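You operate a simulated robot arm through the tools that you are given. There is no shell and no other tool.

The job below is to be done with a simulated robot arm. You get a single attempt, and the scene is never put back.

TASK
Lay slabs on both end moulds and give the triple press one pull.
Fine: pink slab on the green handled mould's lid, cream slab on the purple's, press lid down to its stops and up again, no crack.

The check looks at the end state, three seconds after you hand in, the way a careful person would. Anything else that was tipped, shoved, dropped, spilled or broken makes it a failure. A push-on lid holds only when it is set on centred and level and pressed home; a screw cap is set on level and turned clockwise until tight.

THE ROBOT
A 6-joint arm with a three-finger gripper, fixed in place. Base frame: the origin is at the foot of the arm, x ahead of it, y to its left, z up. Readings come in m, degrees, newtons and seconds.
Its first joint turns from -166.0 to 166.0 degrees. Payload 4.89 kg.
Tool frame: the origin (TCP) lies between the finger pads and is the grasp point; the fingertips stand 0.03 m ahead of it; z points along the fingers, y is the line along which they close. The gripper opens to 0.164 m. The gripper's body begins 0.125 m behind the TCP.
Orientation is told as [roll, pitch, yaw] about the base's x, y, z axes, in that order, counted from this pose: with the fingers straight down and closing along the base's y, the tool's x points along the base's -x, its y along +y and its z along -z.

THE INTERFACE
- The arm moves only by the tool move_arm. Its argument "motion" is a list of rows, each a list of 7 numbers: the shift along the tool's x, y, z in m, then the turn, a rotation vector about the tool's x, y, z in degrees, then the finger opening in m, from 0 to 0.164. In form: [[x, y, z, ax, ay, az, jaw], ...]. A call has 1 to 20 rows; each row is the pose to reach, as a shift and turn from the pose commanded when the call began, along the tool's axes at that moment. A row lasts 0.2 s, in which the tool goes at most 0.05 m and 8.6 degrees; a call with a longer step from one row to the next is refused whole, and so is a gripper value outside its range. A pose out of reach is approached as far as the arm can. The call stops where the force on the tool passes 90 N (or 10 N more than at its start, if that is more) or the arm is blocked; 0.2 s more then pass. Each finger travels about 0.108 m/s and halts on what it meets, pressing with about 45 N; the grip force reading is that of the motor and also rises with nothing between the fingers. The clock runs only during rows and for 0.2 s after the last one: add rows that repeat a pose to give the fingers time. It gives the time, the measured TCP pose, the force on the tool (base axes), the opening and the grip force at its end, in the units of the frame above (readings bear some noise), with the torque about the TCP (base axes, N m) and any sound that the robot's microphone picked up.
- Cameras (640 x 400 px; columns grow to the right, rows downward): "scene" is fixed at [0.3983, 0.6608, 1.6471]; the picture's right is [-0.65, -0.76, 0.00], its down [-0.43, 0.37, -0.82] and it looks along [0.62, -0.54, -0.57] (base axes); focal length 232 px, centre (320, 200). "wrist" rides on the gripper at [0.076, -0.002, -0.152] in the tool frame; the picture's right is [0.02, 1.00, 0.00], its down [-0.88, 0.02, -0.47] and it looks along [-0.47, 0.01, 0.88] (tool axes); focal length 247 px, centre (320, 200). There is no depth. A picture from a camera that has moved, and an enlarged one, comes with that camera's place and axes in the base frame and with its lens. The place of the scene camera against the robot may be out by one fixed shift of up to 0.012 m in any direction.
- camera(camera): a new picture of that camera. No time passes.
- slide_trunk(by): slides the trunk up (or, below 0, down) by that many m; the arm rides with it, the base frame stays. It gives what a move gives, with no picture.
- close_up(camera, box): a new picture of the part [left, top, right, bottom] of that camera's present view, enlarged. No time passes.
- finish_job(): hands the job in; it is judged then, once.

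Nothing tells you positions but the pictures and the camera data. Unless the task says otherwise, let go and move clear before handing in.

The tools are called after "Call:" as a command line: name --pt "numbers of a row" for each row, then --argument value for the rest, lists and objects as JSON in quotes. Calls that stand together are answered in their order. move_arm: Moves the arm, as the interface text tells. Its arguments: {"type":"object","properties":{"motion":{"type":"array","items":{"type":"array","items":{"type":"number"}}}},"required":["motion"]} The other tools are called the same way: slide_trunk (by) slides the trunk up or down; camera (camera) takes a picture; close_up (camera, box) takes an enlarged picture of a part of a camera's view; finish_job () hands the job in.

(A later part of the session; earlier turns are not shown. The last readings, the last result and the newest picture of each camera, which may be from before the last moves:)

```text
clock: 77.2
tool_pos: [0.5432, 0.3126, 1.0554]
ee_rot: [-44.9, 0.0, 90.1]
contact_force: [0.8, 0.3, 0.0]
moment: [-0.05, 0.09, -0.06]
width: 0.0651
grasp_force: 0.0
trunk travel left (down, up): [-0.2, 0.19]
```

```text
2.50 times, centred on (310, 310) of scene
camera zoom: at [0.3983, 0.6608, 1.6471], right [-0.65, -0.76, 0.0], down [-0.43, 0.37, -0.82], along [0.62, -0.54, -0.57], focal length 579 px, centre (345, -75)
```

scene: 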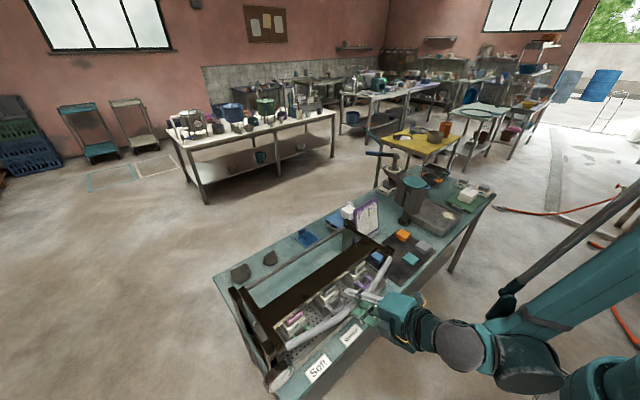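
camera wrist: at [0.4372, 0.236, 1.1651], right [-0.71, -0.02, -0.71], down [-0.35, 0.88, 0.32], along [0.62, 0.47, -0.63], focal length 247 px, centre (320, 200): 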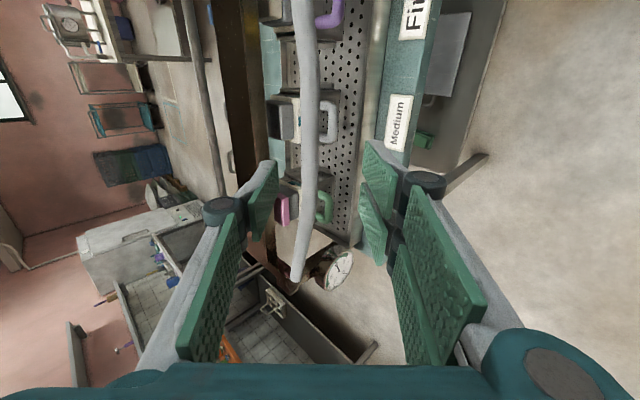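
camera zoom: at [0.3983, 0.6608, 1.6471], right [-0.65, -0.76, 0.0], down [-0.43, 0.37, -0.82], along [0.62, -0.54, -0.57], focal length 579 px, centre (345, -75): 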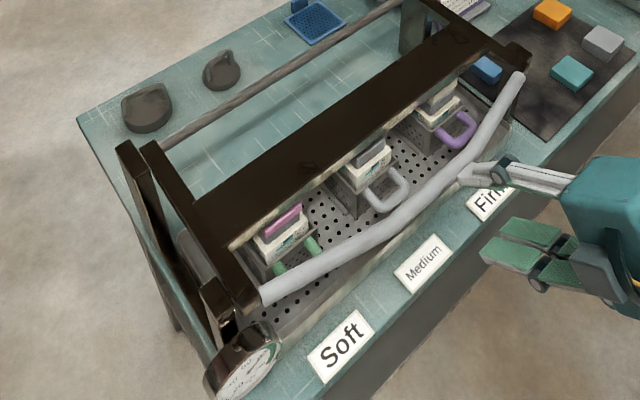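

The lid rests on the slabs. I'll bring the tool upright and turn it back to yaw 0.

Call:
move_arm --pt "0 -0.01 -0.0167 0 0 0 0.05" --pt "0 -0.0204 -0.0334 -8 0 0 0.04" --pt "0 -0.0305 -0.05 -16 0 0 0.03" --pt "0 -0.0407 -0.0667 -24 0 0 0.02" --pt "0 -0.0509 -0.0834 -32 0 0 0.01" --pt "0 -0.0509 -0.0834 -40 0 0 0.0" --pt "0 -0.0509 -0.0834 -44.9 0 0 0.0" --pt "0 -0.0509 -0.0834 -44.9 0 0 0.0"

Call:
move_arm --pt "0 -0.008 0 0 0 8.2 0.0" --pt "0 -0.016 0 0 0 16.4 0.0" --pt "0 -0.024 0 0 0 24.6 0.0" --pt "0 -0.032 0 0 0 32.8 0.0" --pt "0 -0.04 0 0 0 41 0.0" --pt "0 -0.048 0 0 0 49.2 0.0" --pt "0 -0.056 0 0 0 57.4 0.0" --pt "0 -0.064 0 0 0 65.6 0.0" --pt "0 -0.072 0 0 0 73.8 0.0" --pt "0 -0.08 0 0 0 82 0.0" --pt "0 -0.088 0 0 0 90 0.0" --pt "0 -0.088 0 0 0 90 0.0"

Call:
camera --camera "wrist"

Call:
camera --camera "scene"

```text
clock: 79.0
tool_pos: [0.5217, 0.3094, 1.1481]
ee_rot: [0.0, 0.1, 90.0]
contact_force: [1.0, 0.3, -0.4]
moment: [-0.04, 0.12, 0.02]
width: 0.0001
grasp_force: 45.0
trunk travel left (down, up): [-0.2, 0.19]
```

```text
clock: 81.6
tool_pos: [0.6098, 0.3096, 1.1485]
ee_rot: [0.0, 0.0, 0.1]
contact_force: [-0.5, 1.1, -0.5]
moment: [0.01, 0.01, 0.01]
width: 0.0002
grasp_force: 44.8
trunk travel left (down, up): [-0.2, 0.19]
```

```text
taken
camera wrist: at [0.534, 0.3077, 1.2997], right [-0.02, 1.0, 0.0], down [0.88, 0.02, 0.47], along [0.47, 0.01, -0.88], focal length 247 px, centre (320, 200)
```

wrist: 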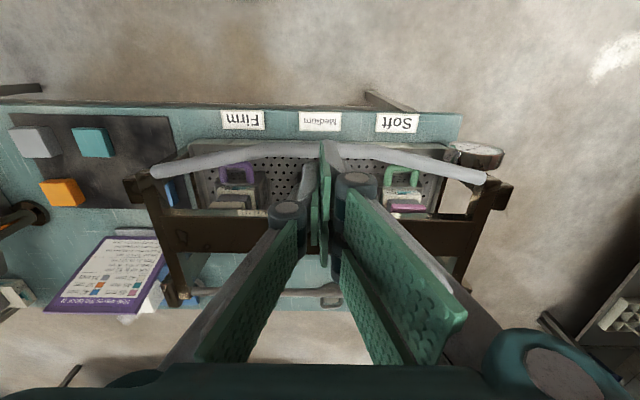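

```text
taken
```

scene: 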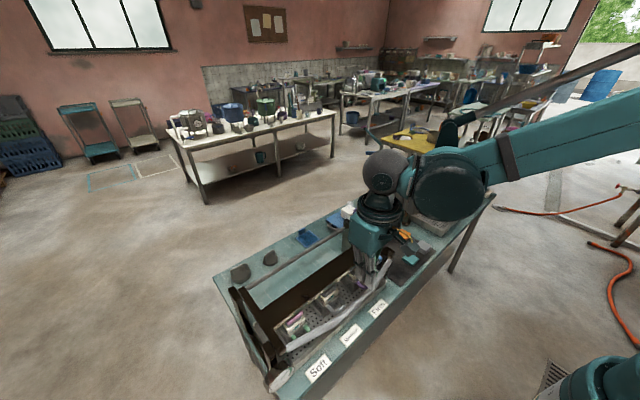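

Call:
close_up --camera "wrist" --box '[220, 110, 420, 230]'

Call:
close_up --camera "wrist" --box '[120, 120, 320, 240]'

```text
3.20 times, centred on (320, 170) of wrist
camera zoom: at [0.534, 0.3077, 1.2997], right [-0.02, 1.0, 0.0], down [0.88, 0.02, 0.47], along [0.47, 0.01, -0.88], focal length 790 px, centre (320, 296)
```

zoom: 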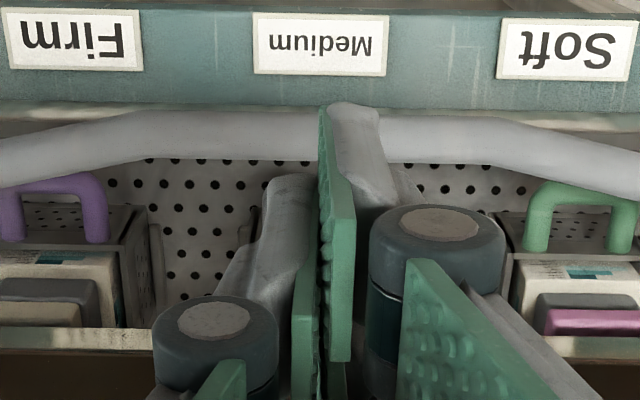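

```text
3.20 times, centred on (220, 180) of wrist
camera zoom: at [0.534, 0.3077, 1.2997], right [-0.02, 1.0, 0.0], down [0.88, 0.02, 0.47], along [0.47, 0.01, -0.88], focal length 790 px, centre (640, 264)
```

zoom: 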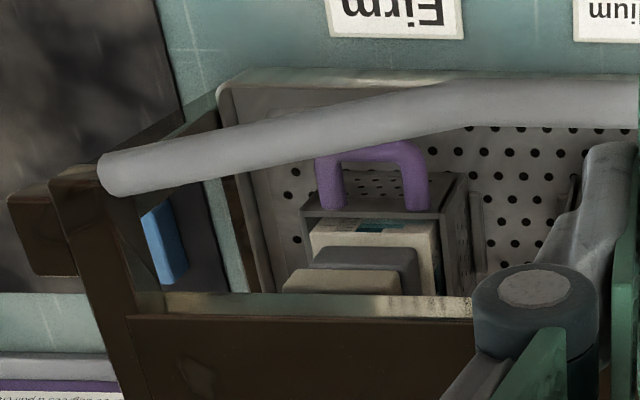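

The bar's middle is at about x 0.622, y 0.308. I'll move over it and come down near it with closed fingers.

Call:
move_arm --pt "-0.0125 -0.001 0 0 0 0 0.0" --pt "-0.0125 -0.001 0.03 0 0 0 0.0" --pt "-0.0125 -0.001 0.06 0 0 0 0.0" --pt "-0.0125 -0.001 0.085 0 0 0 0.0" --pt "-0.0125 -0.001 0.085 0 0 0 0.0"

Call:
camera --camera "wrist"

Call:
close_up --camera "scene" --box '[280, 230, 420, 350]'

```text
clock: 82.8
tool_pos: [0.6232, 0.3097, 1.0628]
ee_rot: [0.0, 0.0, 0.0]
contact_force: [0.5, -0.9, -0.5]
moment: [-0.03, 0.03, 0.0]
width: 0.0
grasp_force: 45.0
trunk travel left (down, up): [-0.2, 0.19]
```

```text
taken
camera wrist: at [0.5453, 0.3076, 1.2159], right [-0.02, 1.0, 0.0], down [0.88, 0.02, 0.47], along [0.47, 0.01, -0.88], focal length 247 px, centre (320, 200)
```

wrist: 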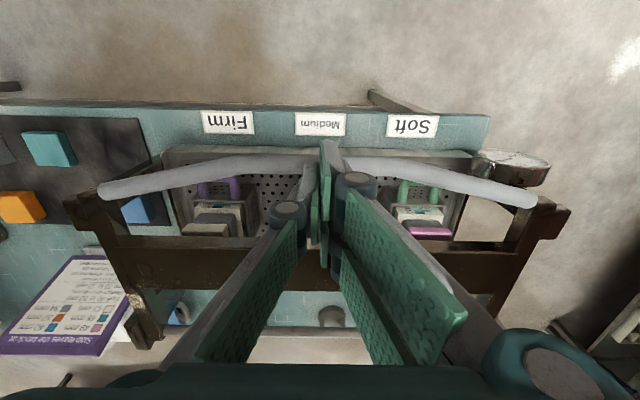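

```text
3.33 times, centred on (350, 290) of scene
camera zoom: at [0.3983, 0.6608, 1.6471], right [-0.65, -0.76, 0.0], down [-0.43, 0.37, -0.82], along [0.62, -0.54, -0.57], focal length 772 px, centre (220, -100)
```

zoom: 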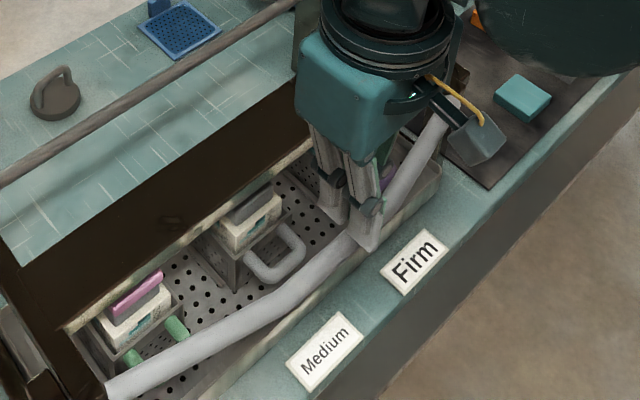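

Call:
close_up --camera "wrist" --box '[250, 120, 390, 220]'

```text
4.00 times, centred on (320, 170) of wrist
camera zoom: at [0.5453, 0.3076, 1.2159], right [-0.02, 1.0, 0.0], down [0.88, 0.02, 0.47], along [0.47, 0.01, -0.88], focal length 988 px, centre (320, 320)
```

zoom: 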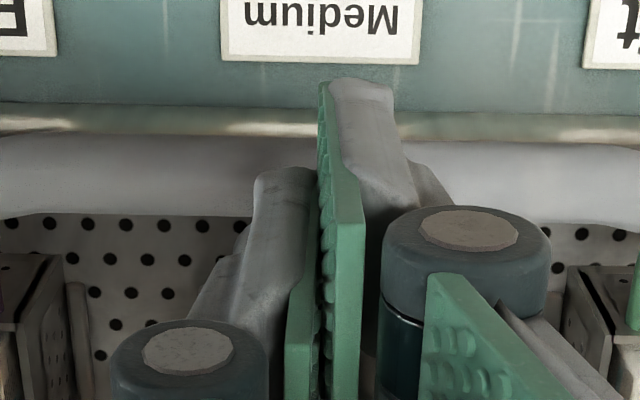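

The bar is centred beneath the fingertips (top at about z 1.013). I'll come down to contact.

Call:
move_arm --pt "0 0 0.005 0 0 0 0.0" --pt "0 0 0.01 0 0 0 0.0" --pt "0 0 0.014 0 0 0 0.0" --pt "0 0 0.017 0 0 0 0.0"

```text
clock: 83.8
tool_pos: [0.6223, 0.3086, 1.0468]
ee_rot: [0.0, -0.1, 0.0]
contact_force: [0.1, -0.3, 0.0]
moment: [0.0, -0.01, 0.0]
width: 0.0
grasp_force: 45.3
trunk travel left (down, up): [-0.2, 0.19]
```

Call:
move_arm --pt "0 0 0.002 0 0 0 0.0" --pt "0 0 0.004 0 0 0 0.0" --pt "0 0 0.006 0 0 0 0.0" --pt "0 0 0.008 0 0 0 0.0"

Call:
close_up --camera "wrist" --box '[250, 120, 390, 220]'

Call:
close_up --camera "scene" --box '[280, 230, 420, 350]'

```text
clock: 84.8
tool_pos: [0.6233, 0.3095, 1.0388]
ee_rot: [0.0, -0.1, 0.0]
contact_force: [0.2, -0.1, 0.3]
moment: [-0.01, -0.02, 0.02]
width: 0.0001
grasp_force: 44.9
trunk travel left (down, up): [-0.2, 0.19]
```

```text
4.00 times, centred on (320, 170) of wrist
camera zoom: at [0.5467, 0.3073, 1.1916], right [-0.02, 1.0, 0.0], down [0.88, 0.02, 0.47], along [0.47, 0.01, -0.88], focal length 988 px, centre (320, 320)
```

zoom: 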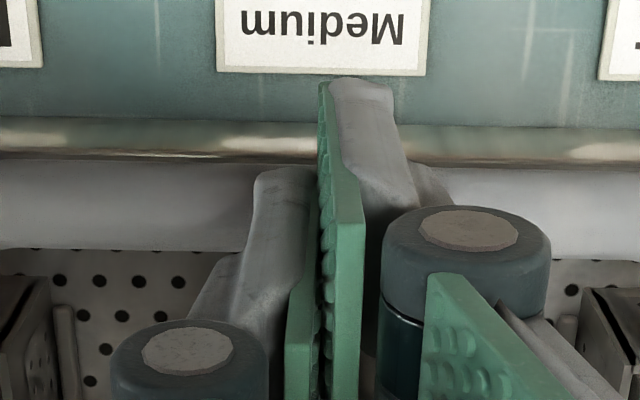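

```text
3.33 times, centred on (350, 290) of scene
camera zoom: at [0.3983, 0.6608, 1.6471], right [-0.65, -0.76, 0.0], down [-0.43, 0.37, -0.82], along [0.62, -0.54, -0.57], focal length 772 px, centre (220, -100)
```

zoom: 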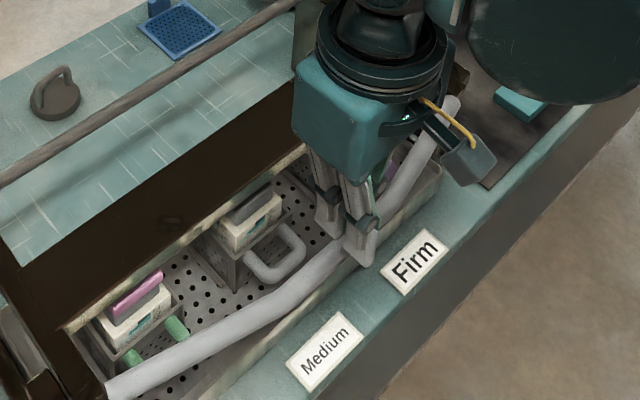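

Call:
move_arm --pt "0 0 0.002 0 0 0 0.0" --pt "0 0 0.004 0 0 0 0.0" --pt "0 0 0.006 0 0 0 0.0"

```text
clock: 85.6
tool_pos: [0.6234, 0.3095, 1.0323]
ee_rot: [0.0, -0.1, 0.1]
contact_force: [-0.3, -0.2, -0.7]
moment: [0.03, 0.01, 0.04]
width: 0.0
grasp_force: 45.4
trunk travel left (down, up): [-0.2, 0.19]
```

Call:
move_arm --pt "0 0 0.002 0 0 0 0.0" --pt "0 0 0.004 0 0 0 0.0"

Call:
close_up --camera "wrist" --box '[250, 120, 390, 220]'

```text
clock: 86.2
tool_pos: [0.6223, 0.3094, 1.0286]
ee_rot: [-0.1, 0.0, 0.0]
contact_force: [0.4, 0.1, -0.4]
moment: [0.05, -0.03, -0.01]
width: 0.0
grasp_force: 45.7
trunk travel left (down, up): [-0.2, 0.19]
```

```text
4.00 times, centred on (320, 170) of wrist
camera zoom: at [0.547, 0.3069, 1.1805], right [-0.02, 1.0, 0.0], down [0.88, 0.02, 0.47], along [0.47, 0.01, -0.88], focal length 988 px, centre (320, 320)
```

zoom: 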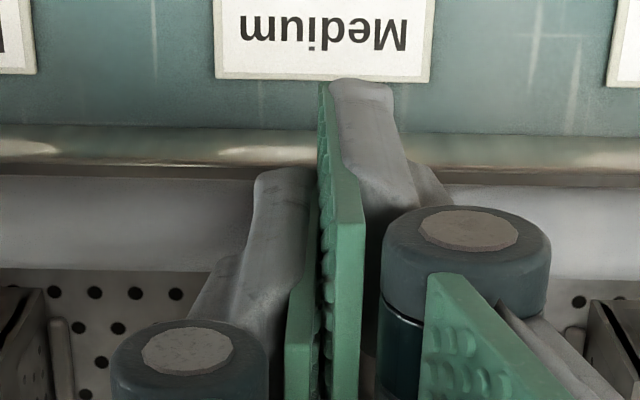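

Call:
move_arm --pt "0 0 0.002 0 0 0 0.0" --pt "0 0 0.004 0 0 0 0.0"

```text
clock: 86.8
tool_pos: [0.6222, 0.3081, 1.024]
ee_rot: [0.0, -0.1, 0.0]
contact_force: [-0.8, 0.2, 0.7]
moment: [0.01, 0.04, 0.0]
width: 0.0
grasp_force: 44.9
trunk travel left (down, up): [-0.2, 0.19]
```

Call:
move_arm --pt "0 0 0.002 0 0 0 0.0" --pt "0 0 0.004 0 0 0 0.0"

Call:
close_up --camera "wrist" --box '[250, 120, 390, 220]'

Call:
close_up --camera "scene" --box '[335, 270, 385, 310]'

```text
clock: 87.4
tool_pos: [0.6238, 0.3092, 1.0215]
ee_rot: [0.0, -0.1, 0.1]
contact_force: [-0.4, 2.2, 8.7]
moment: [0.06, -0.06, 0.03]
width: 0.006
grasp_force: 45.5
trunk travel left (down, up): [-0.2, 0.19]
```

```text
4.00 times, centred on (320, 170) of wrist
camera zoom: at [0.5466, 0.3064, 1.1736], right [-0.02, 1.0, 0.0], down [0.88, 0.02, 0.47], along [0.47, 0.01, -0.88], focal length 988 px, centre (320, 320)
```

zoom: 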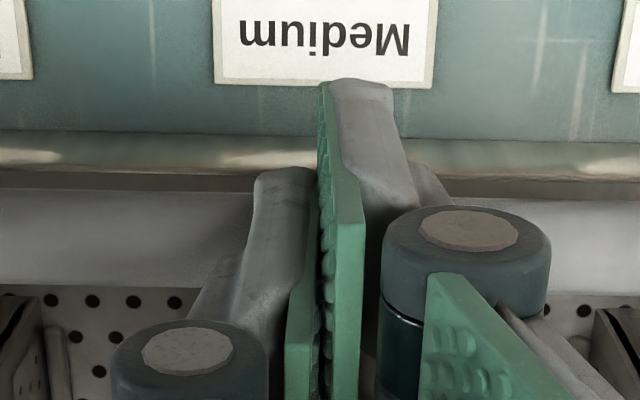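

```text
10.00 times, centred on (360, 290) of scene
camera zoom: at [0.3983, 0.6608, 1.6471], right [-0.65, -0.76, 0.0], down [-0.43, 0.37, -0.82], along [0.62, -0.54, -0.57], focal length 2315 px, centre (-80, -700)
```

zoom: 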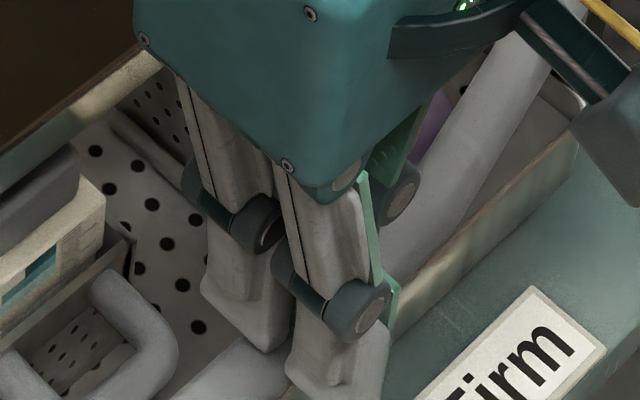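

Contact with the bar is made (8.7 N) at tip z≈0.990. I'll look at the arm-to-stop gap before pressing on.

Call:
close_up --camera "scene" --box '[255, 310, 315, 370]'

Call:
close_up --camera "wrist" --box '[480, 140, 640, 260]'

Call:
camera --camera "wrist"

```text
6.67 times, centred on (285, 340) of scene
camera zoom: at [0.3983, 0.6608, 1.6471], right [-0.65, -0.76, 0.0], down [-0.43, 0.37, -0.82], along [0.62, -0.54, -0.57], focal length 1543 px, centre (553, -733)
```

zoom: 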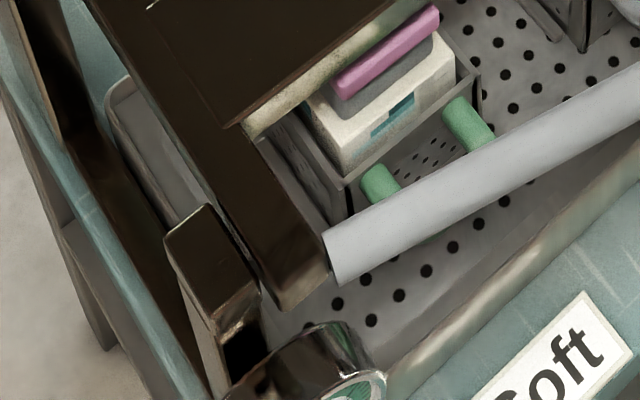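

```text
3.33 times, centred on (560, 200) of wrist
camera zoom: at [0.5466, 0.3064, 1.1736], right [-0.02, 1.0, 0.0], down [0.88, 0.02, 0.47], along [0.47, 0.01, -0.88], focal length 823 px, centre (-480, 200)
```

zoom: 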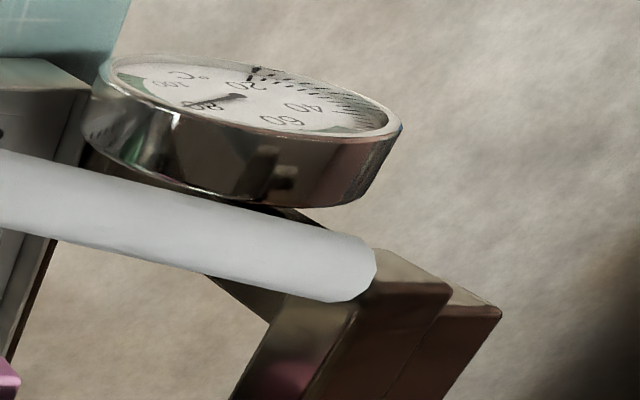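

```text
taken
camera wrist: at [0.5466, 0.3064, 1.1736], right [-0.02, 1.0, 0.0], down [0.88, 0.02, 0.47], along [0.47, 0.01, -0.88], focal length 247 px, centre (320, 200)
```

wrist: 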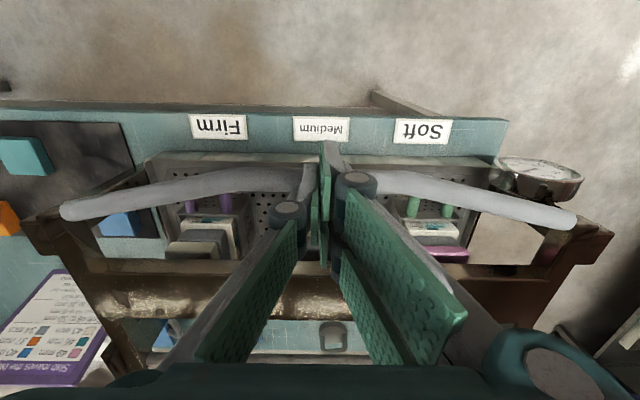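

Call:
move_arm --pt "0 0 0.0015 0 0 0 0.0" --pt "0 0 0.003 0 0 0 0.0"

Call:
close_up --camera "scene" --box '[255, 310, 315, 370]'

Call:
close_up --camera "wrist" --box '[250, 120, 390, 220]'

```text
clock: 88.0
tool_pos: [0.6241, 0.3082, 1.0212]
ee_rot: [0.2, -0.4, 0.0]
contact_force: [13.2, 9.1, 84.6]
moment: [0.24, -0.93, -0.05]
width: 0.0061
grasp_force: 45.3
trunk travel left (down, up): [-0.2, 0.19]
```

```text
6.67 times, centred on (285, 340) of scene
camera zoom: at [0.3983, 0.6608, 1.6471], right [-0.65, -0.76, 0.0], down [-0.43, 0.37, -0.82], along [0.62, -0.54, -0.57], focal length 1543 px, centre (553, -733)
```

zoom: 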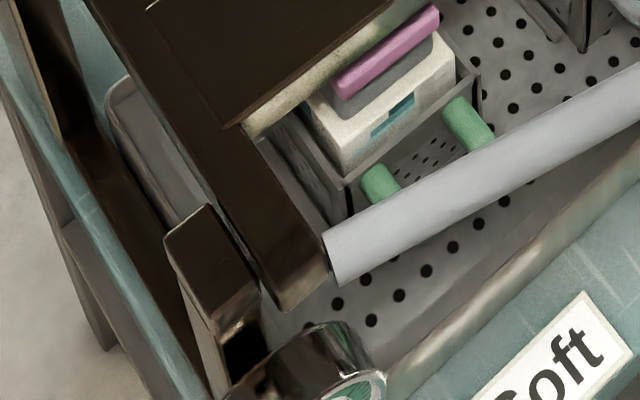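

```text
4.00 times, centred on (320, 170) of wrist
camera zoom: at [0.5461, 0.3062, 1.1728], right [-0.02, 1.0, 0.0], down [0.88, 0.02, 0.48], along [0.48, 0.01, -0.88], focal length 988 px, centre (320, 320)
```

zoom: 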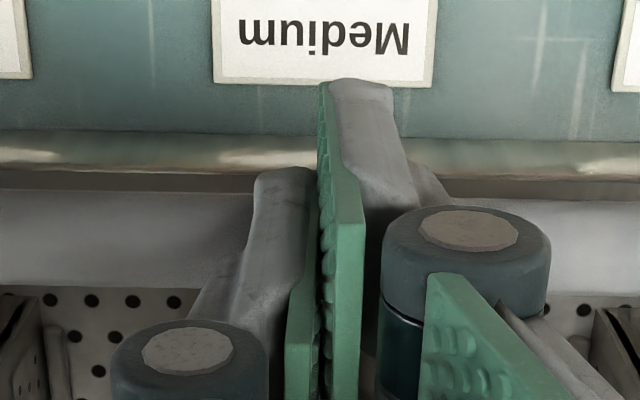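

The bar is rigid now: 85 N with no movement. I need to see whether the arms are truly on their stops.

Call:
close_up --camera "wrist" --box '[0, 150, 200, 300]'

Call:
close_up --camera "wrist" --box '[480, 150, 640, 290]'

Call:
close_up --camera "scene" --box '[370, 220, 430, 280]'

Call:
close_up --camera "scene" --box '[250, 330, 300, 375]'

Call:
close_up --camera "scene" --box '[280, 290, 320, 330]'

```text
2.67 times, centred on (100, 225) of wrist
camera zoom: at [0.5461, 0.3062, 1.1728], right [-0.02, 1.0, 0.0], down [0.88, 0.02, 0.48], along [0.48, 0.01, -0.88], focal length 659 px, centre (907, 133)
```

zoom: 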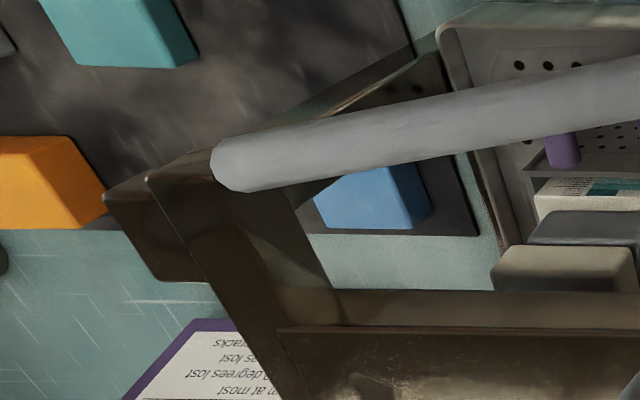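

```text
2.86 times, centred on (560, 220) of wrist
camera zoom: at [0.5461, 0.3062, 1.1728], right [-0.02, 1.0, 0.0], down [0.88, 0.02, 0.48], along [0.48, 0.01, -0.88], focal length 706 px, centre (-366, 143)
```

zoom: 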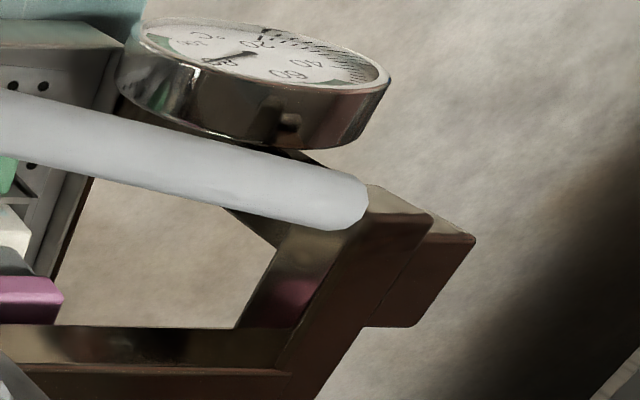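

```text
6.67 times, centred on (400, 250) of scene
camera zoom: at [0.3983, 0.6608, 1.6471], right [-0.65, -0.76, 0.0], down [-0.43, 0.37, -0.82], along [0.62, -0.54, -0.57], focal length 1543 px, centre (-213, -133)
```

zoom: 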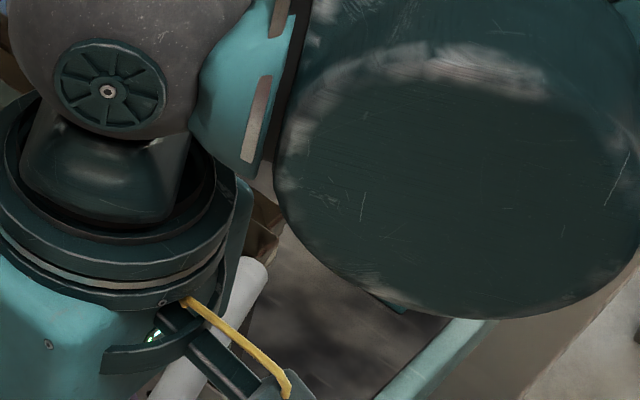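

```text
8.89 times, centred on (275, 352) of scene
camera zoom: at [0.3983, 0.6608, 1.6471], right [-0.65, -0.76, 0.0], down [-0.43, 0.37, -0.82], along [0.62, -0.54, -0.57], focal length 2057 px, centre (720, -1156)
```

zoom: 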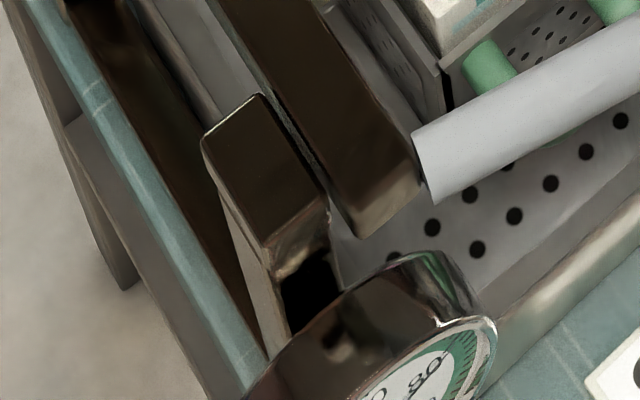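

```text
10.00 times, centred on (300, 310) of scene
camera zoom: at [0.3983, 0.6608, 1.6471], right [-0.65, -0.76, 0.0], down [-0.43, 0.37, -0.82], along [0.62, -0.54, -0.57], focal length 2315 px, centre (520, -900)
```

zoom: 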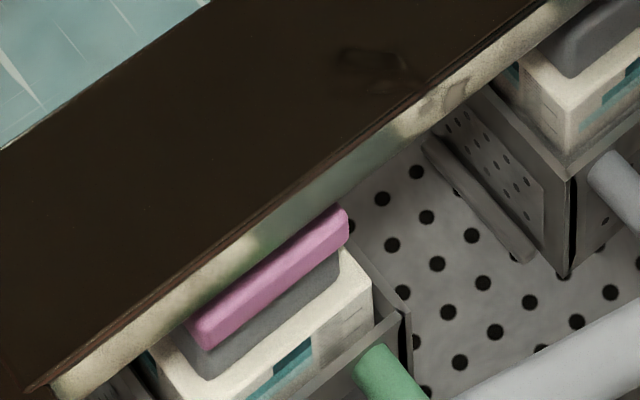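

Call:
close_up --camera "scene" --box '[225, 330, 325, 400]'

Call:
close_up --camera "scene" --box '[258, 340, 282, 364]'

```text
5.71 times, centred on (275, 365) of scene
camera zoom: at [0.3983, 0.6608, 1.6471], right [-0.65, -0.76, 0.0], down [-0.43, 0.37, -0.82], along [0.62, -0.54, -0.57], focal length 1323 px, centre (577, -743)
```

zoom: 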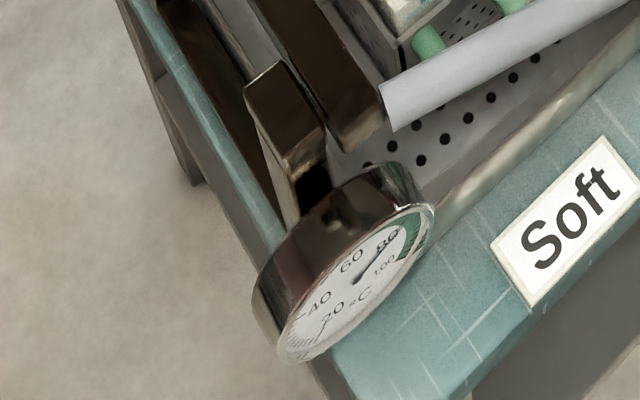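

```text
16.00 times, centred on (270, 352) of scene
camera zoom: at [0.3983, 0.6608, 1.6471], right [-0.65, -0.76, 0.0], down [-0.43, 0.37, -0.82], along [0.62, -0.54, -0.57], focal length 3703 px, centre (1120, -2232)
```

zoom: 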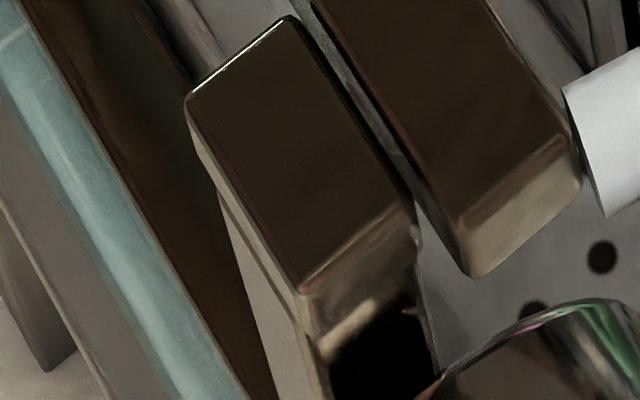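

The lugs look seated on the stop posts and the bar didn't move between 9 N and 85 N. I'll add a touch more force and hold briefly to be sure it's fully home.

Call:
move_arm --pt "0 0 0.0004 0 0 0 0.0" --pt "0 0 0.0004 0 0 0 0.0" --pt "0 0 0.0004 0 0 0 0.0" --pt "0 0 0.0004 0 0 0 0.0"

Call:
close_up --camera "scene" --box '[258, 340, 282, 364]'

```text
clock: 88.3
tool_pos: [0.6243, 0.3084, 1.0218]
ee_rot: [0.1, -0.3, 0.1]
contact_force: [-6.1, -2.4, 63.7]
moment: [-0.08, -0.26, -0.12]
width: 0.0061
grasp_force: 45.1
trunk travel left (down, up): [-0.2, 0.19]
stopped in row 1: the force on the tool passed its limit at 100 N (the readings are from after the stop); the commanded pose is now the measured one
```

```text
16.00 times, centred on (270, 352) of scene
camera zoom: at [0.3983, 0.6608, 1.6471], right [-0.65, -0.76, 0.0], down [-0.43, 0.37, -0.82], along [0.62, -0.54, -0.57], focal length 3703 px, centre (1120, -2232)
```

zoom: 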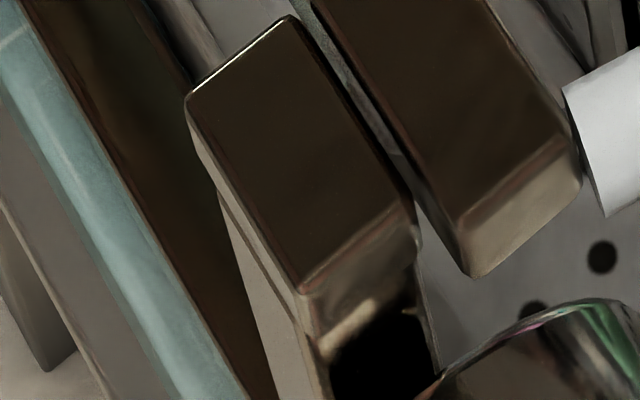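

Even at 100 N nothing moves, and the lugs sit on the posts, so the lid is down on its stops. Next I'll lift it again: retreat, turn the fingers, tilt, and straddle the bar once more.

Call:
move_arm --pt "0 0 -0.01 0 0 0 0.0" --pt "0 0 -0.04 0 0 0 0.0" --pt "0.03 0 -0.075 0 0 0 0.0" --pt "0.065 0 -0.1 0 0 0 0.01" --pt "0.1 0 -0.12 0 0 0 0.02" --pt "0.1 0 -0.12 0 0 -8 0.03" --pt "0.1 0 -0.12 0 0 -16 0.04" --pt "0.1 0 -0.12 0 0 -24 0.05" --pt "0.1 0 -0.12 0 0 -32 0.06" --pt "0.1 0 -0.12 0 0 -40 0.065" --pt "0.1 0 -0.12 0 0 -48 0.065" --pt "0.1 0 -0.12 0 0 -56 0.065" --pt "0.1 0 -0.12 0 0 -64 0.065" --pt "0.1 0 -0.12 0 0 -72 0.065" --pt "0.1 0 -0.12 0 0 -80 0.065" --pt "0.1 0 -0.12 0 0 -88 0.065" --pt "0.1 0 -0.12 0 0 -90 0.065"

Call:
close_up --camera "scene" --box '[220, 200, 440, 390]'

Call:
close_up --camera "scene" --box '[258, 340, 282, 364]'

Call:
camera --camera "wrist"

```text
clock: 91.9
tool_pos: [0.524, 0.3097, 1.1384]
ee_rot: [-0.2, 0.0, 90.3]
contact_force: [-0.1, -0.3, -0.6]
moment: [0.02, 0.01, -0.01]
width: 0.0651
grasp_force: 0.0
trunk travel left (down, up): [-0.2, 0.19]
```

```text
2.11 times, centred on (330, 295) of scene
camera zoom: at [0.3983, 0.6608, 1.6471], right [-0.65, -0.76, 0.0], down [-0.43, 0.37, -0.82], along [0.62, -0.54, -0.57], focal length 487 px, centre (299, 0)
```

zoom: 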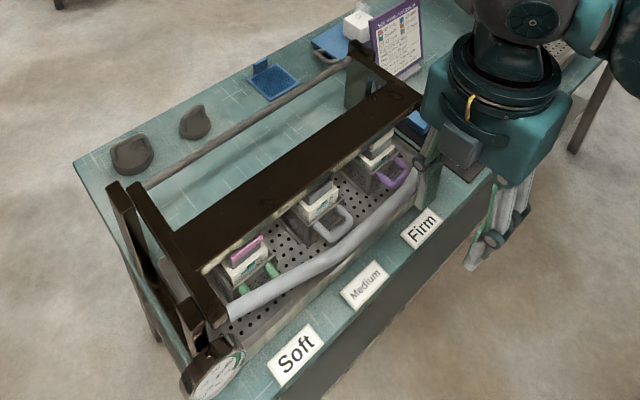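

```text
16.00 times, centred on (270, 352) of scene
camera zoom: at [0.3983, 0.6608, 1.6471], right [-0.65, -0.76, 0.0], down [-0.43, 0.37, -0.82], along [0.62, -0.54, -0.57], focal length 3703 px, centre (1120, -2232)
```

zoom: 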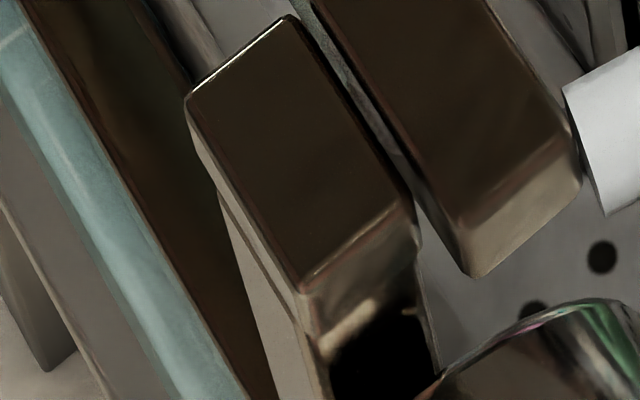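

```text
taken
camera wrist: at [0.5254, 0.2325, 1.2908], right [-1.0, -0.02, 0.0], down [-0.02, 0.88, 0.47], along [-0.01, 0.47, -0.88], focal length 247 px, centre (320, 200)
```

wrist: 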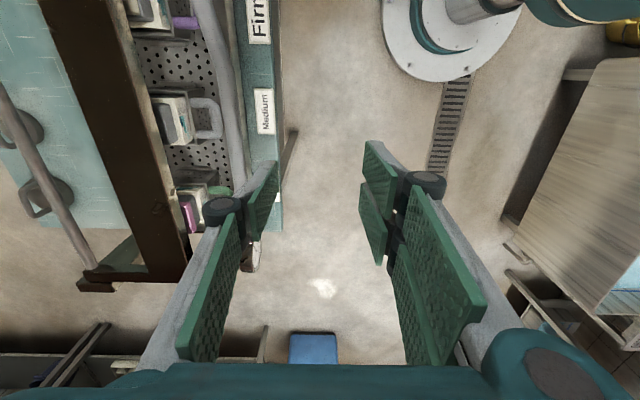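

The lid stays down. I'll tilt forward 45° and go to the pre-approach point in front of the bar.

Call:
move_arm --pt "0 -0.004 0.01 7.5 0 0 0.065" --pt "0.0005 -0.008 0.025 15 0 0 0.065" --pt "0.001 -0.012 0.04 22.5 0 0 0.065" --pt "0.0015 -0.016 0.055 30 0 0 0.065" --pt "0.002 -0.02 0.07 37.5 0 0 0.065" --pt "0.002 -0.022 0.078 45 0 0 0.065" --pt "0.002 -0.022 0.078 45 0 0 0.065"

Call:
camera --camera "wrist"

Call:
close_up --camera "wrist" --box '[220, 80, 420, 220]'

```text
clock: 93.5
tool_pos: [0.5472, 0.3076, 1.0601]
ee_rot: [-45.2, 0.1, 90.2]
contact_force: [0.6, 0.5, 0.2]
moment: [-0.03, 0.0, 0.02]
width: 0.0651
grasp_force: 0.0
trunk travel left (down, up): [-0.2, 0.19]
```

```text
taken
camera wrist: at [0.4404, 0.2302, 1.1683], right [-0.7, -0.02, -0.71], down [-0.35, 0.88, 0.32], along [0.62, 0.47, -0.63], focal length 247 px, centre (320, 200)
```

wrist: 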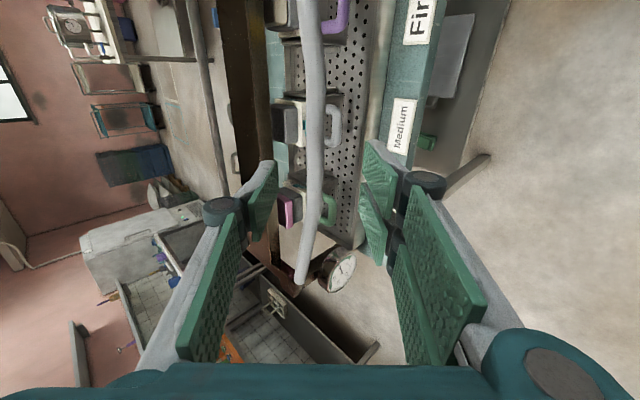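

```text
2.86 times, centred on (320, 150) of wrist
camera zoom: at [0.4404, 0.2302, 1.1683], right [-0.7, -0.02, -0.71], down [-0.35, 0.88, 0.32], along [0.62, 0.47, -0.63], focal length 706 px, centre (320, 343)
```

zoom: 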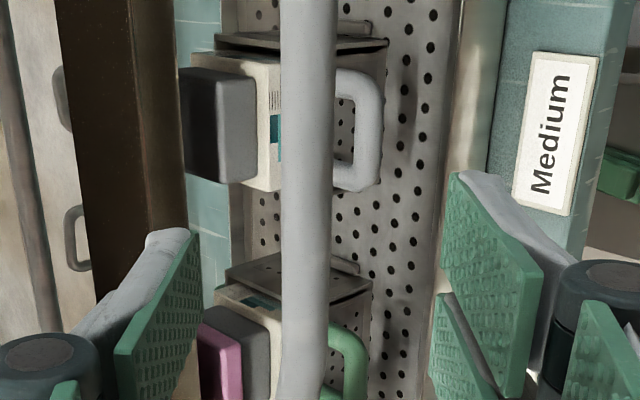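

Call:
move_arm --pt "0 -0.005 0 0 0 0 0.065" --pt "0 -0.005 0.03 0 0 0 0.065" --pt "0 -0.005 0.06 0 0 0 0.065" --pt "0 -0.005 0.09 0 0 0 0.065" --pt "0 -0.005 0.112 0 0 0 0.065" --pt "0 -0.005 0.112 0 0 0 0.065"

Call:
close_up --camera "wrist" --box '[220, 100, 420, 240]'

Call:
close_up --camera "scene" --box '[220, 230, 400, 390]'

```text
clock: 94.9
tool_pos: [0.6311, 0.3083, 0.9879]
ee_rot: [-45.2, 0.0, 90.1]
contact_force: [0.7, 0.7, -0.1]
moment: [-0.08, 0.03, -0.03]
width: 0.065
grasp_force: 0.0
trunk travel left (down, up): [-0.2, 0.19]
```

```text
2.86 times, centred on (320, 170) of wrist
camera zoom: at [0.5249, 0.2303, 1.0961], right [-0.7, -0.02, -0.71], down [-0.35, 0.88, 0.32], along [0.62, 0.47, -0.63], focal length 706 px, centre (320, 286)
```

zoom: 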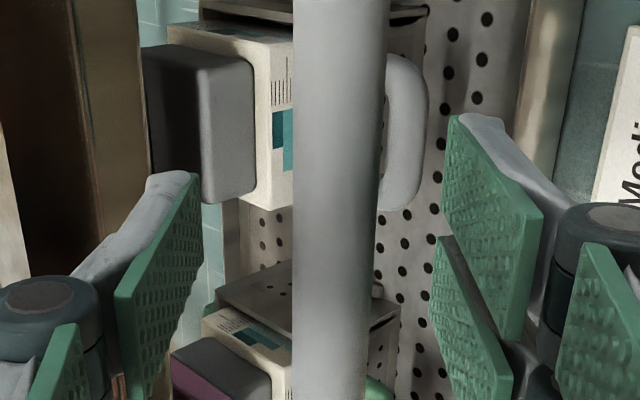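

```text
2.50 times, centred on (310, 310) of scene
camera zoom: at [0.3983, 0.6608, 1.6471], right [-0.65, -0.76, 0.0], down [-0.43, 0.37, -0.82], along [0.62, -0.54, -0.57], focal length 579 px, centre (345, -75)
```

zoom: 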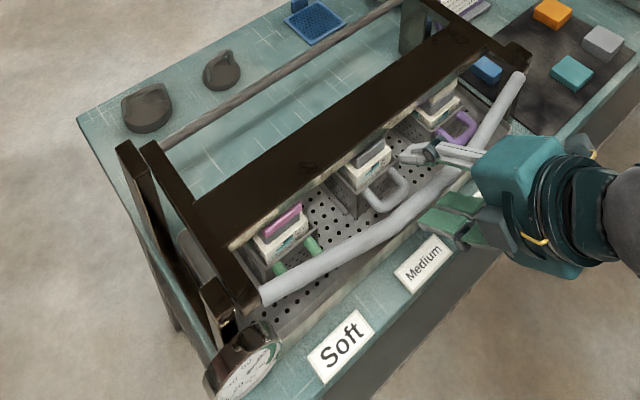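

The bar is between the fingers. I'll centre on it, narrow loosely, and start lifting the lid along its arc.

Call:
move_arm --pt "0 0.003 0.006 0 0 0 0.045" --pt "0 0.003 0.006 0 0 0 0.03" --pt "0 0.003 0.006 0 0 0 0.03" --pt "0 -0.003 0.001 0 0 0 0.03" --pt "0 -0.0088 -0.0045 0 0 0 0.03" --pt "0 -0.0135 -0.0085 0 0 0 0.03" --pt "0 -0.0181 -0.012 0 0 0 0.03"

Call:
close_up --camera "wrist" --box '[220, 100, 420, 240]'

Call:
close_up --camera "scene" --box '[220, 230, 400, 390]'

```text
clock: 96.5
tool_pos: [0.6334, 0.3067, 1.0065]
ee_rot: [-45.1, 0.0, 90.0]
contact_force: [-6.8, -4.2, -8.1]
moment: [-0.24, 0.02, 0.13]
width: 0.0343
grasp_force: 4.7
trunk travel left (down, up): [-0.2, 0.19]
```

```text
2.86 times, centred on (320, 170) of wrist
camera zoom: at [0.5266, 0.2292, 1.1149], right [-0.7, -0.02, -0.71], down [-0.35, 0.88, 0.32], along [0.62, 0.47, -0.63], focal length 706 px, centre (320, 286)
```

zoom: 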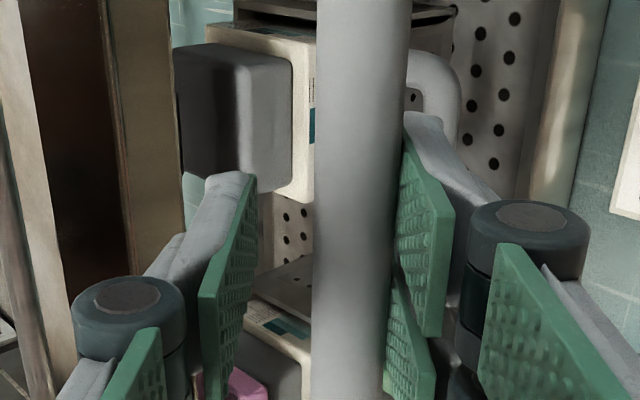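

```text
2.50 times, centred on (310, 310) of scene
camera zoom: at [0.3983, 0.6608, 1.6471], right [-0.65, -0.76, 0.0], down [-0.43, 0.37, -0.82], along [0.62, -0.54, -0.57], focal length 579 px, centre (345, -75)
```

zoom: 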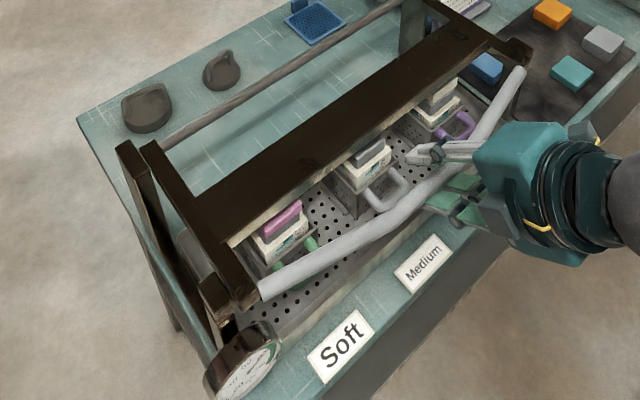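

The lid is coming up with about 10 N. I'll continue the lift slowly.

Call:
move_arm --pt "0 -0.0097 -0.007 0 0 0 0.03" --pt "0 -0.0196 -0.0136 0 0 0 0.03" --pt "0 -0.0298 -0.0199 0 0 0 0.03" --pt "0 -0.0403 -0.0256 0 0 0 0.03" --pt "0 -0.051 -0.0309 0 0 0 0.03" --pt "0 -0.0619 -0.0357 0 0 0 0.03" --pt "0 -0.073 -0.0401 0 0 0 0.03" --pt "0 -0.0843 -0.0439 0 0 0 0.03" --pt "0 -0.0959 -0.0472 0 0 0 0.03" --pt "0 -0.1075 -0.0501 0 0 0 0.03"

Call:
close_up --camera "wrist" --box '[220, 100, 420, 240]'

Call:
close_up --camera "scene" --box '[220, 200, 400, 390]'

```text
clock: 98.7
tool_pos: [0.6754, 0.3082, 1.1185]
ee_rot: [-45.2, 0.0, 90.0]
contact_force: [-6.5, -2.7, -5.7]
moment: [-0.14, -0.03, 0.07]
width: 0.0333
grasp_force: 4.6
trunk travel left (down, up): [-0.2, 0.19]
```

```text
2.86 times, centred on (320, 170) of wrist
camera zoom: at [0.5687, 0.231, 1.227], right [-0.7, -0.02, -0.71], down [-0.35, 0.88, 0.32], along [0.62, 0.47, -0.63], focal length 706 px, centre (320, 286)
```

zoom: 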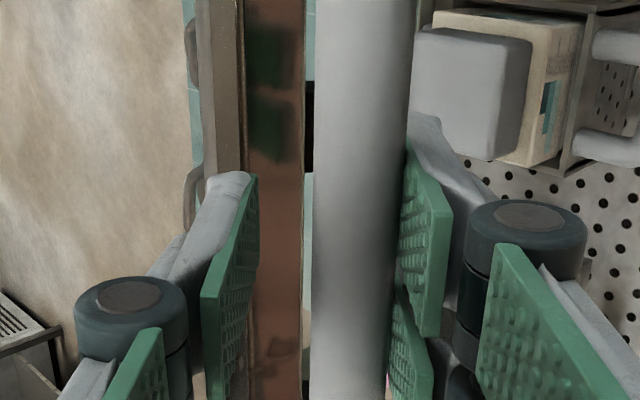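

```text
2.11 times, centred on (310, 295) of scene
camera zoom: at [0.3983, 0.6608, 1.6471], right [-0.65, -0.76, 0.0], down [-0.43, 0.37, -0.82], along [0.62, -0.54, -0.57], focal length 487 px, centre (341, 0)
```

zoom: 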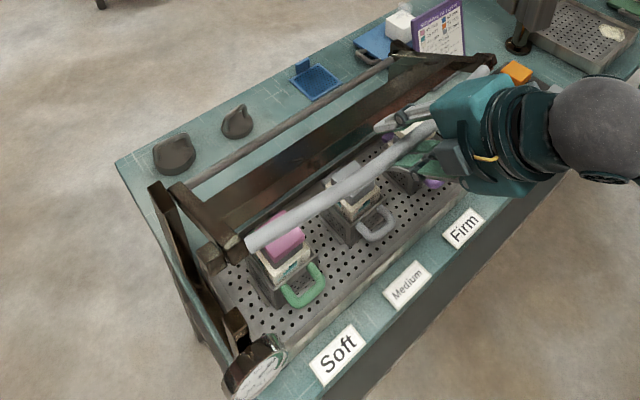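

Call:
move_arm --pt "0 -0.0117 -0.0023 0 0 0 0.03" --pt "0 -0.0235 -0.0041 0 0 0 0.03" --pt "0 -0.0353 -0.0054 0 0 0 0.03" --pt "0 -0.0472 -0.0062 0 0 0 0.03" --pt "0 -0.0592 -0.0064 0 0 0 0.03" --pt "0 -0.0711 -0.0062 0 0 0 0.03" --pt "0 -0.0831 -0.0054 0 0 0 0.03" --pt "0 -0.0949 -0.0041 0 0 0 0.03" --pt "0 -0.1067 -0.0023 0 0 0 0.03" --pt "0 -0.1184 0.0 0 0 0 0.03" --pt "0 -0.1299 0.0028 0 0 0 0.03" --pt "0 -0.1415 0.0062 0 0 0 0.03" --pt "0 -0.1528 0.01 0 0 0 0.03" --pt "0 -0.164 0.0144 0 0 0 0.03" --pt "0 -0.1748 0.0192 0 0 0 0.03"

Call:
close_up --camera "wrist" --box '[220, 100, 420, 240]'

Call:
close_up --camera "scene" --box '[200, 140, 400, 330]'

```text
clock: 101.9
tool_pos: [0.8116, 0.3061, 1.2265]
ee_rot: [-45.2, 0.0, 90.1]
contact_force: [-2.3, 0.2, -3.5]
moment: [0.1, -0.13, -0.03]
width: 0.0319
grasp_force: 2.8
trunk travel left (down, up): [-0.2, 0.19]
```

```text
2.86 times, centred on (320, 170) of wrist
camera zoom: at [0.7038, 0.2293, 1.3355], right [-0.7, -0.02, -0.71], down [-0.35, 0.88, 0.32], along [0.62, 0.47, -0.63], focal length 706 px, centre (320, 286)
```

zoom: 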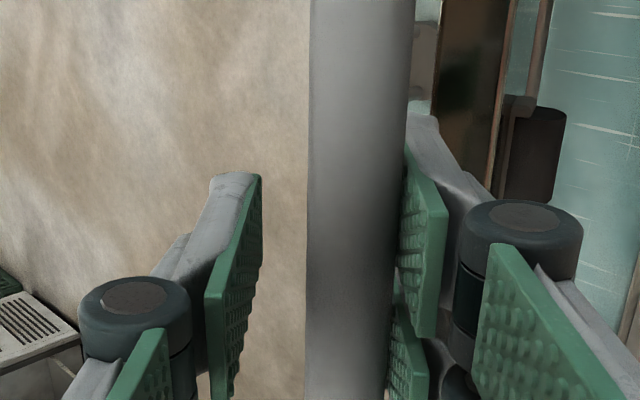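

```text
2.11 times, centred on (300, 235) of scene
camera zoom: at [0.3983, 0.6608, 1.6471], right [-0.65, -0.76, 0.0], down [-0.43, 0.37, -0.82], along [0.62, -0.54, -0.57], focal length 487 px, centre (362, 126)
```

zoom: 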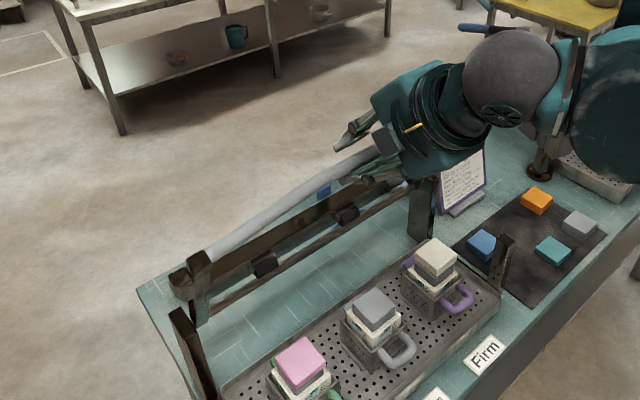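

Both slabs stayed in place. I'll bring the lid over the top and back towards its rest.

Call:
move_arm --pt "0 -0.0107 0.0053 0 0 0 0.026" --pt "0 -0.0212 0.011 0 0 0 0.026" --pt "0 -0.0314 0.0173 0 0 0 0.026" --pt "0 -0.0413 0.0239 0 0 0 0.026" --pt "0 -0.051 0.0309 0 0 0 0.026" --pt "0 -0.0602 0.0383 0 0 0 0.026" --pt "0 -0.0692 0.0463 0 0 0 0.026" --pt "0 -0.0778 0.0545 0 0 0 0.026" --pt "0 -0.086 0.0631 0 0 0 0.026" --pt "0 -0.094 0.0721 0 0 0 0.026"

Call:
close_up --camera "wrist" --box '[220, 100, 420, 240]'

Call:
close_up --camera "scene" --box '[190, 120, 390, 290]'

```text
clock: 104.1
tool_pos: [0.9269, 0.3078, 1.2451]
ee_rot: [-45.2, 0.0, 90.1]
contact_force: [0.8, 0.0, 0.5]
moment: [0.0, 0.12, -0.02]
width: 0.0267
grasp_force: 0.9
trunk travel left (down, up): [-0.2, 0.19]
```

```text
2.86 times, centred on (320, 170) of wrist
camera zoom: at [0.8208, 0.2294, 1.3531], right [-0.7, -0.02, -0.71], down [-0.35, 0.88, 0.32], along [0.62, 0.47, -0.63], focal length 706 px, centre (320, 286)
```

zoom: 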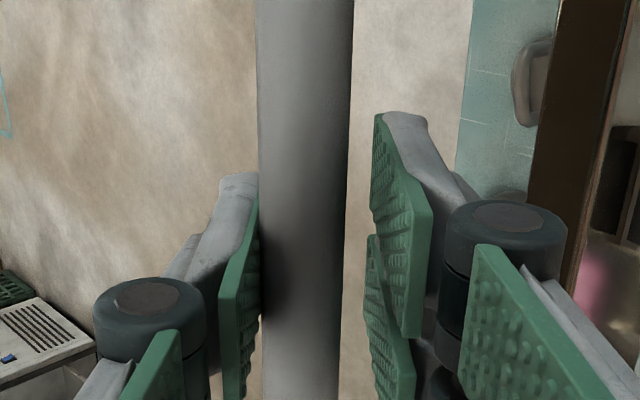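

```text
2.35 times, centred on (290, 205) of scene
camera zoom: at [0.3983, 0.6608, 1.6471], right [-0.65, -0.76, 0.0], down [-0.43, 0.37, -0.82], along [0.62, -0.54, -0.57], focal length 545 px, centre (391, 188)
```

zoom: 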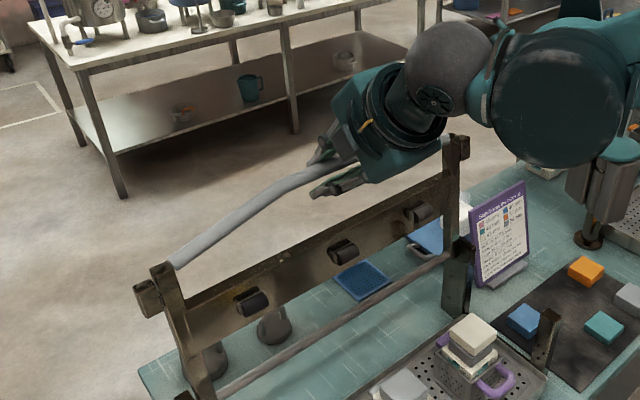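

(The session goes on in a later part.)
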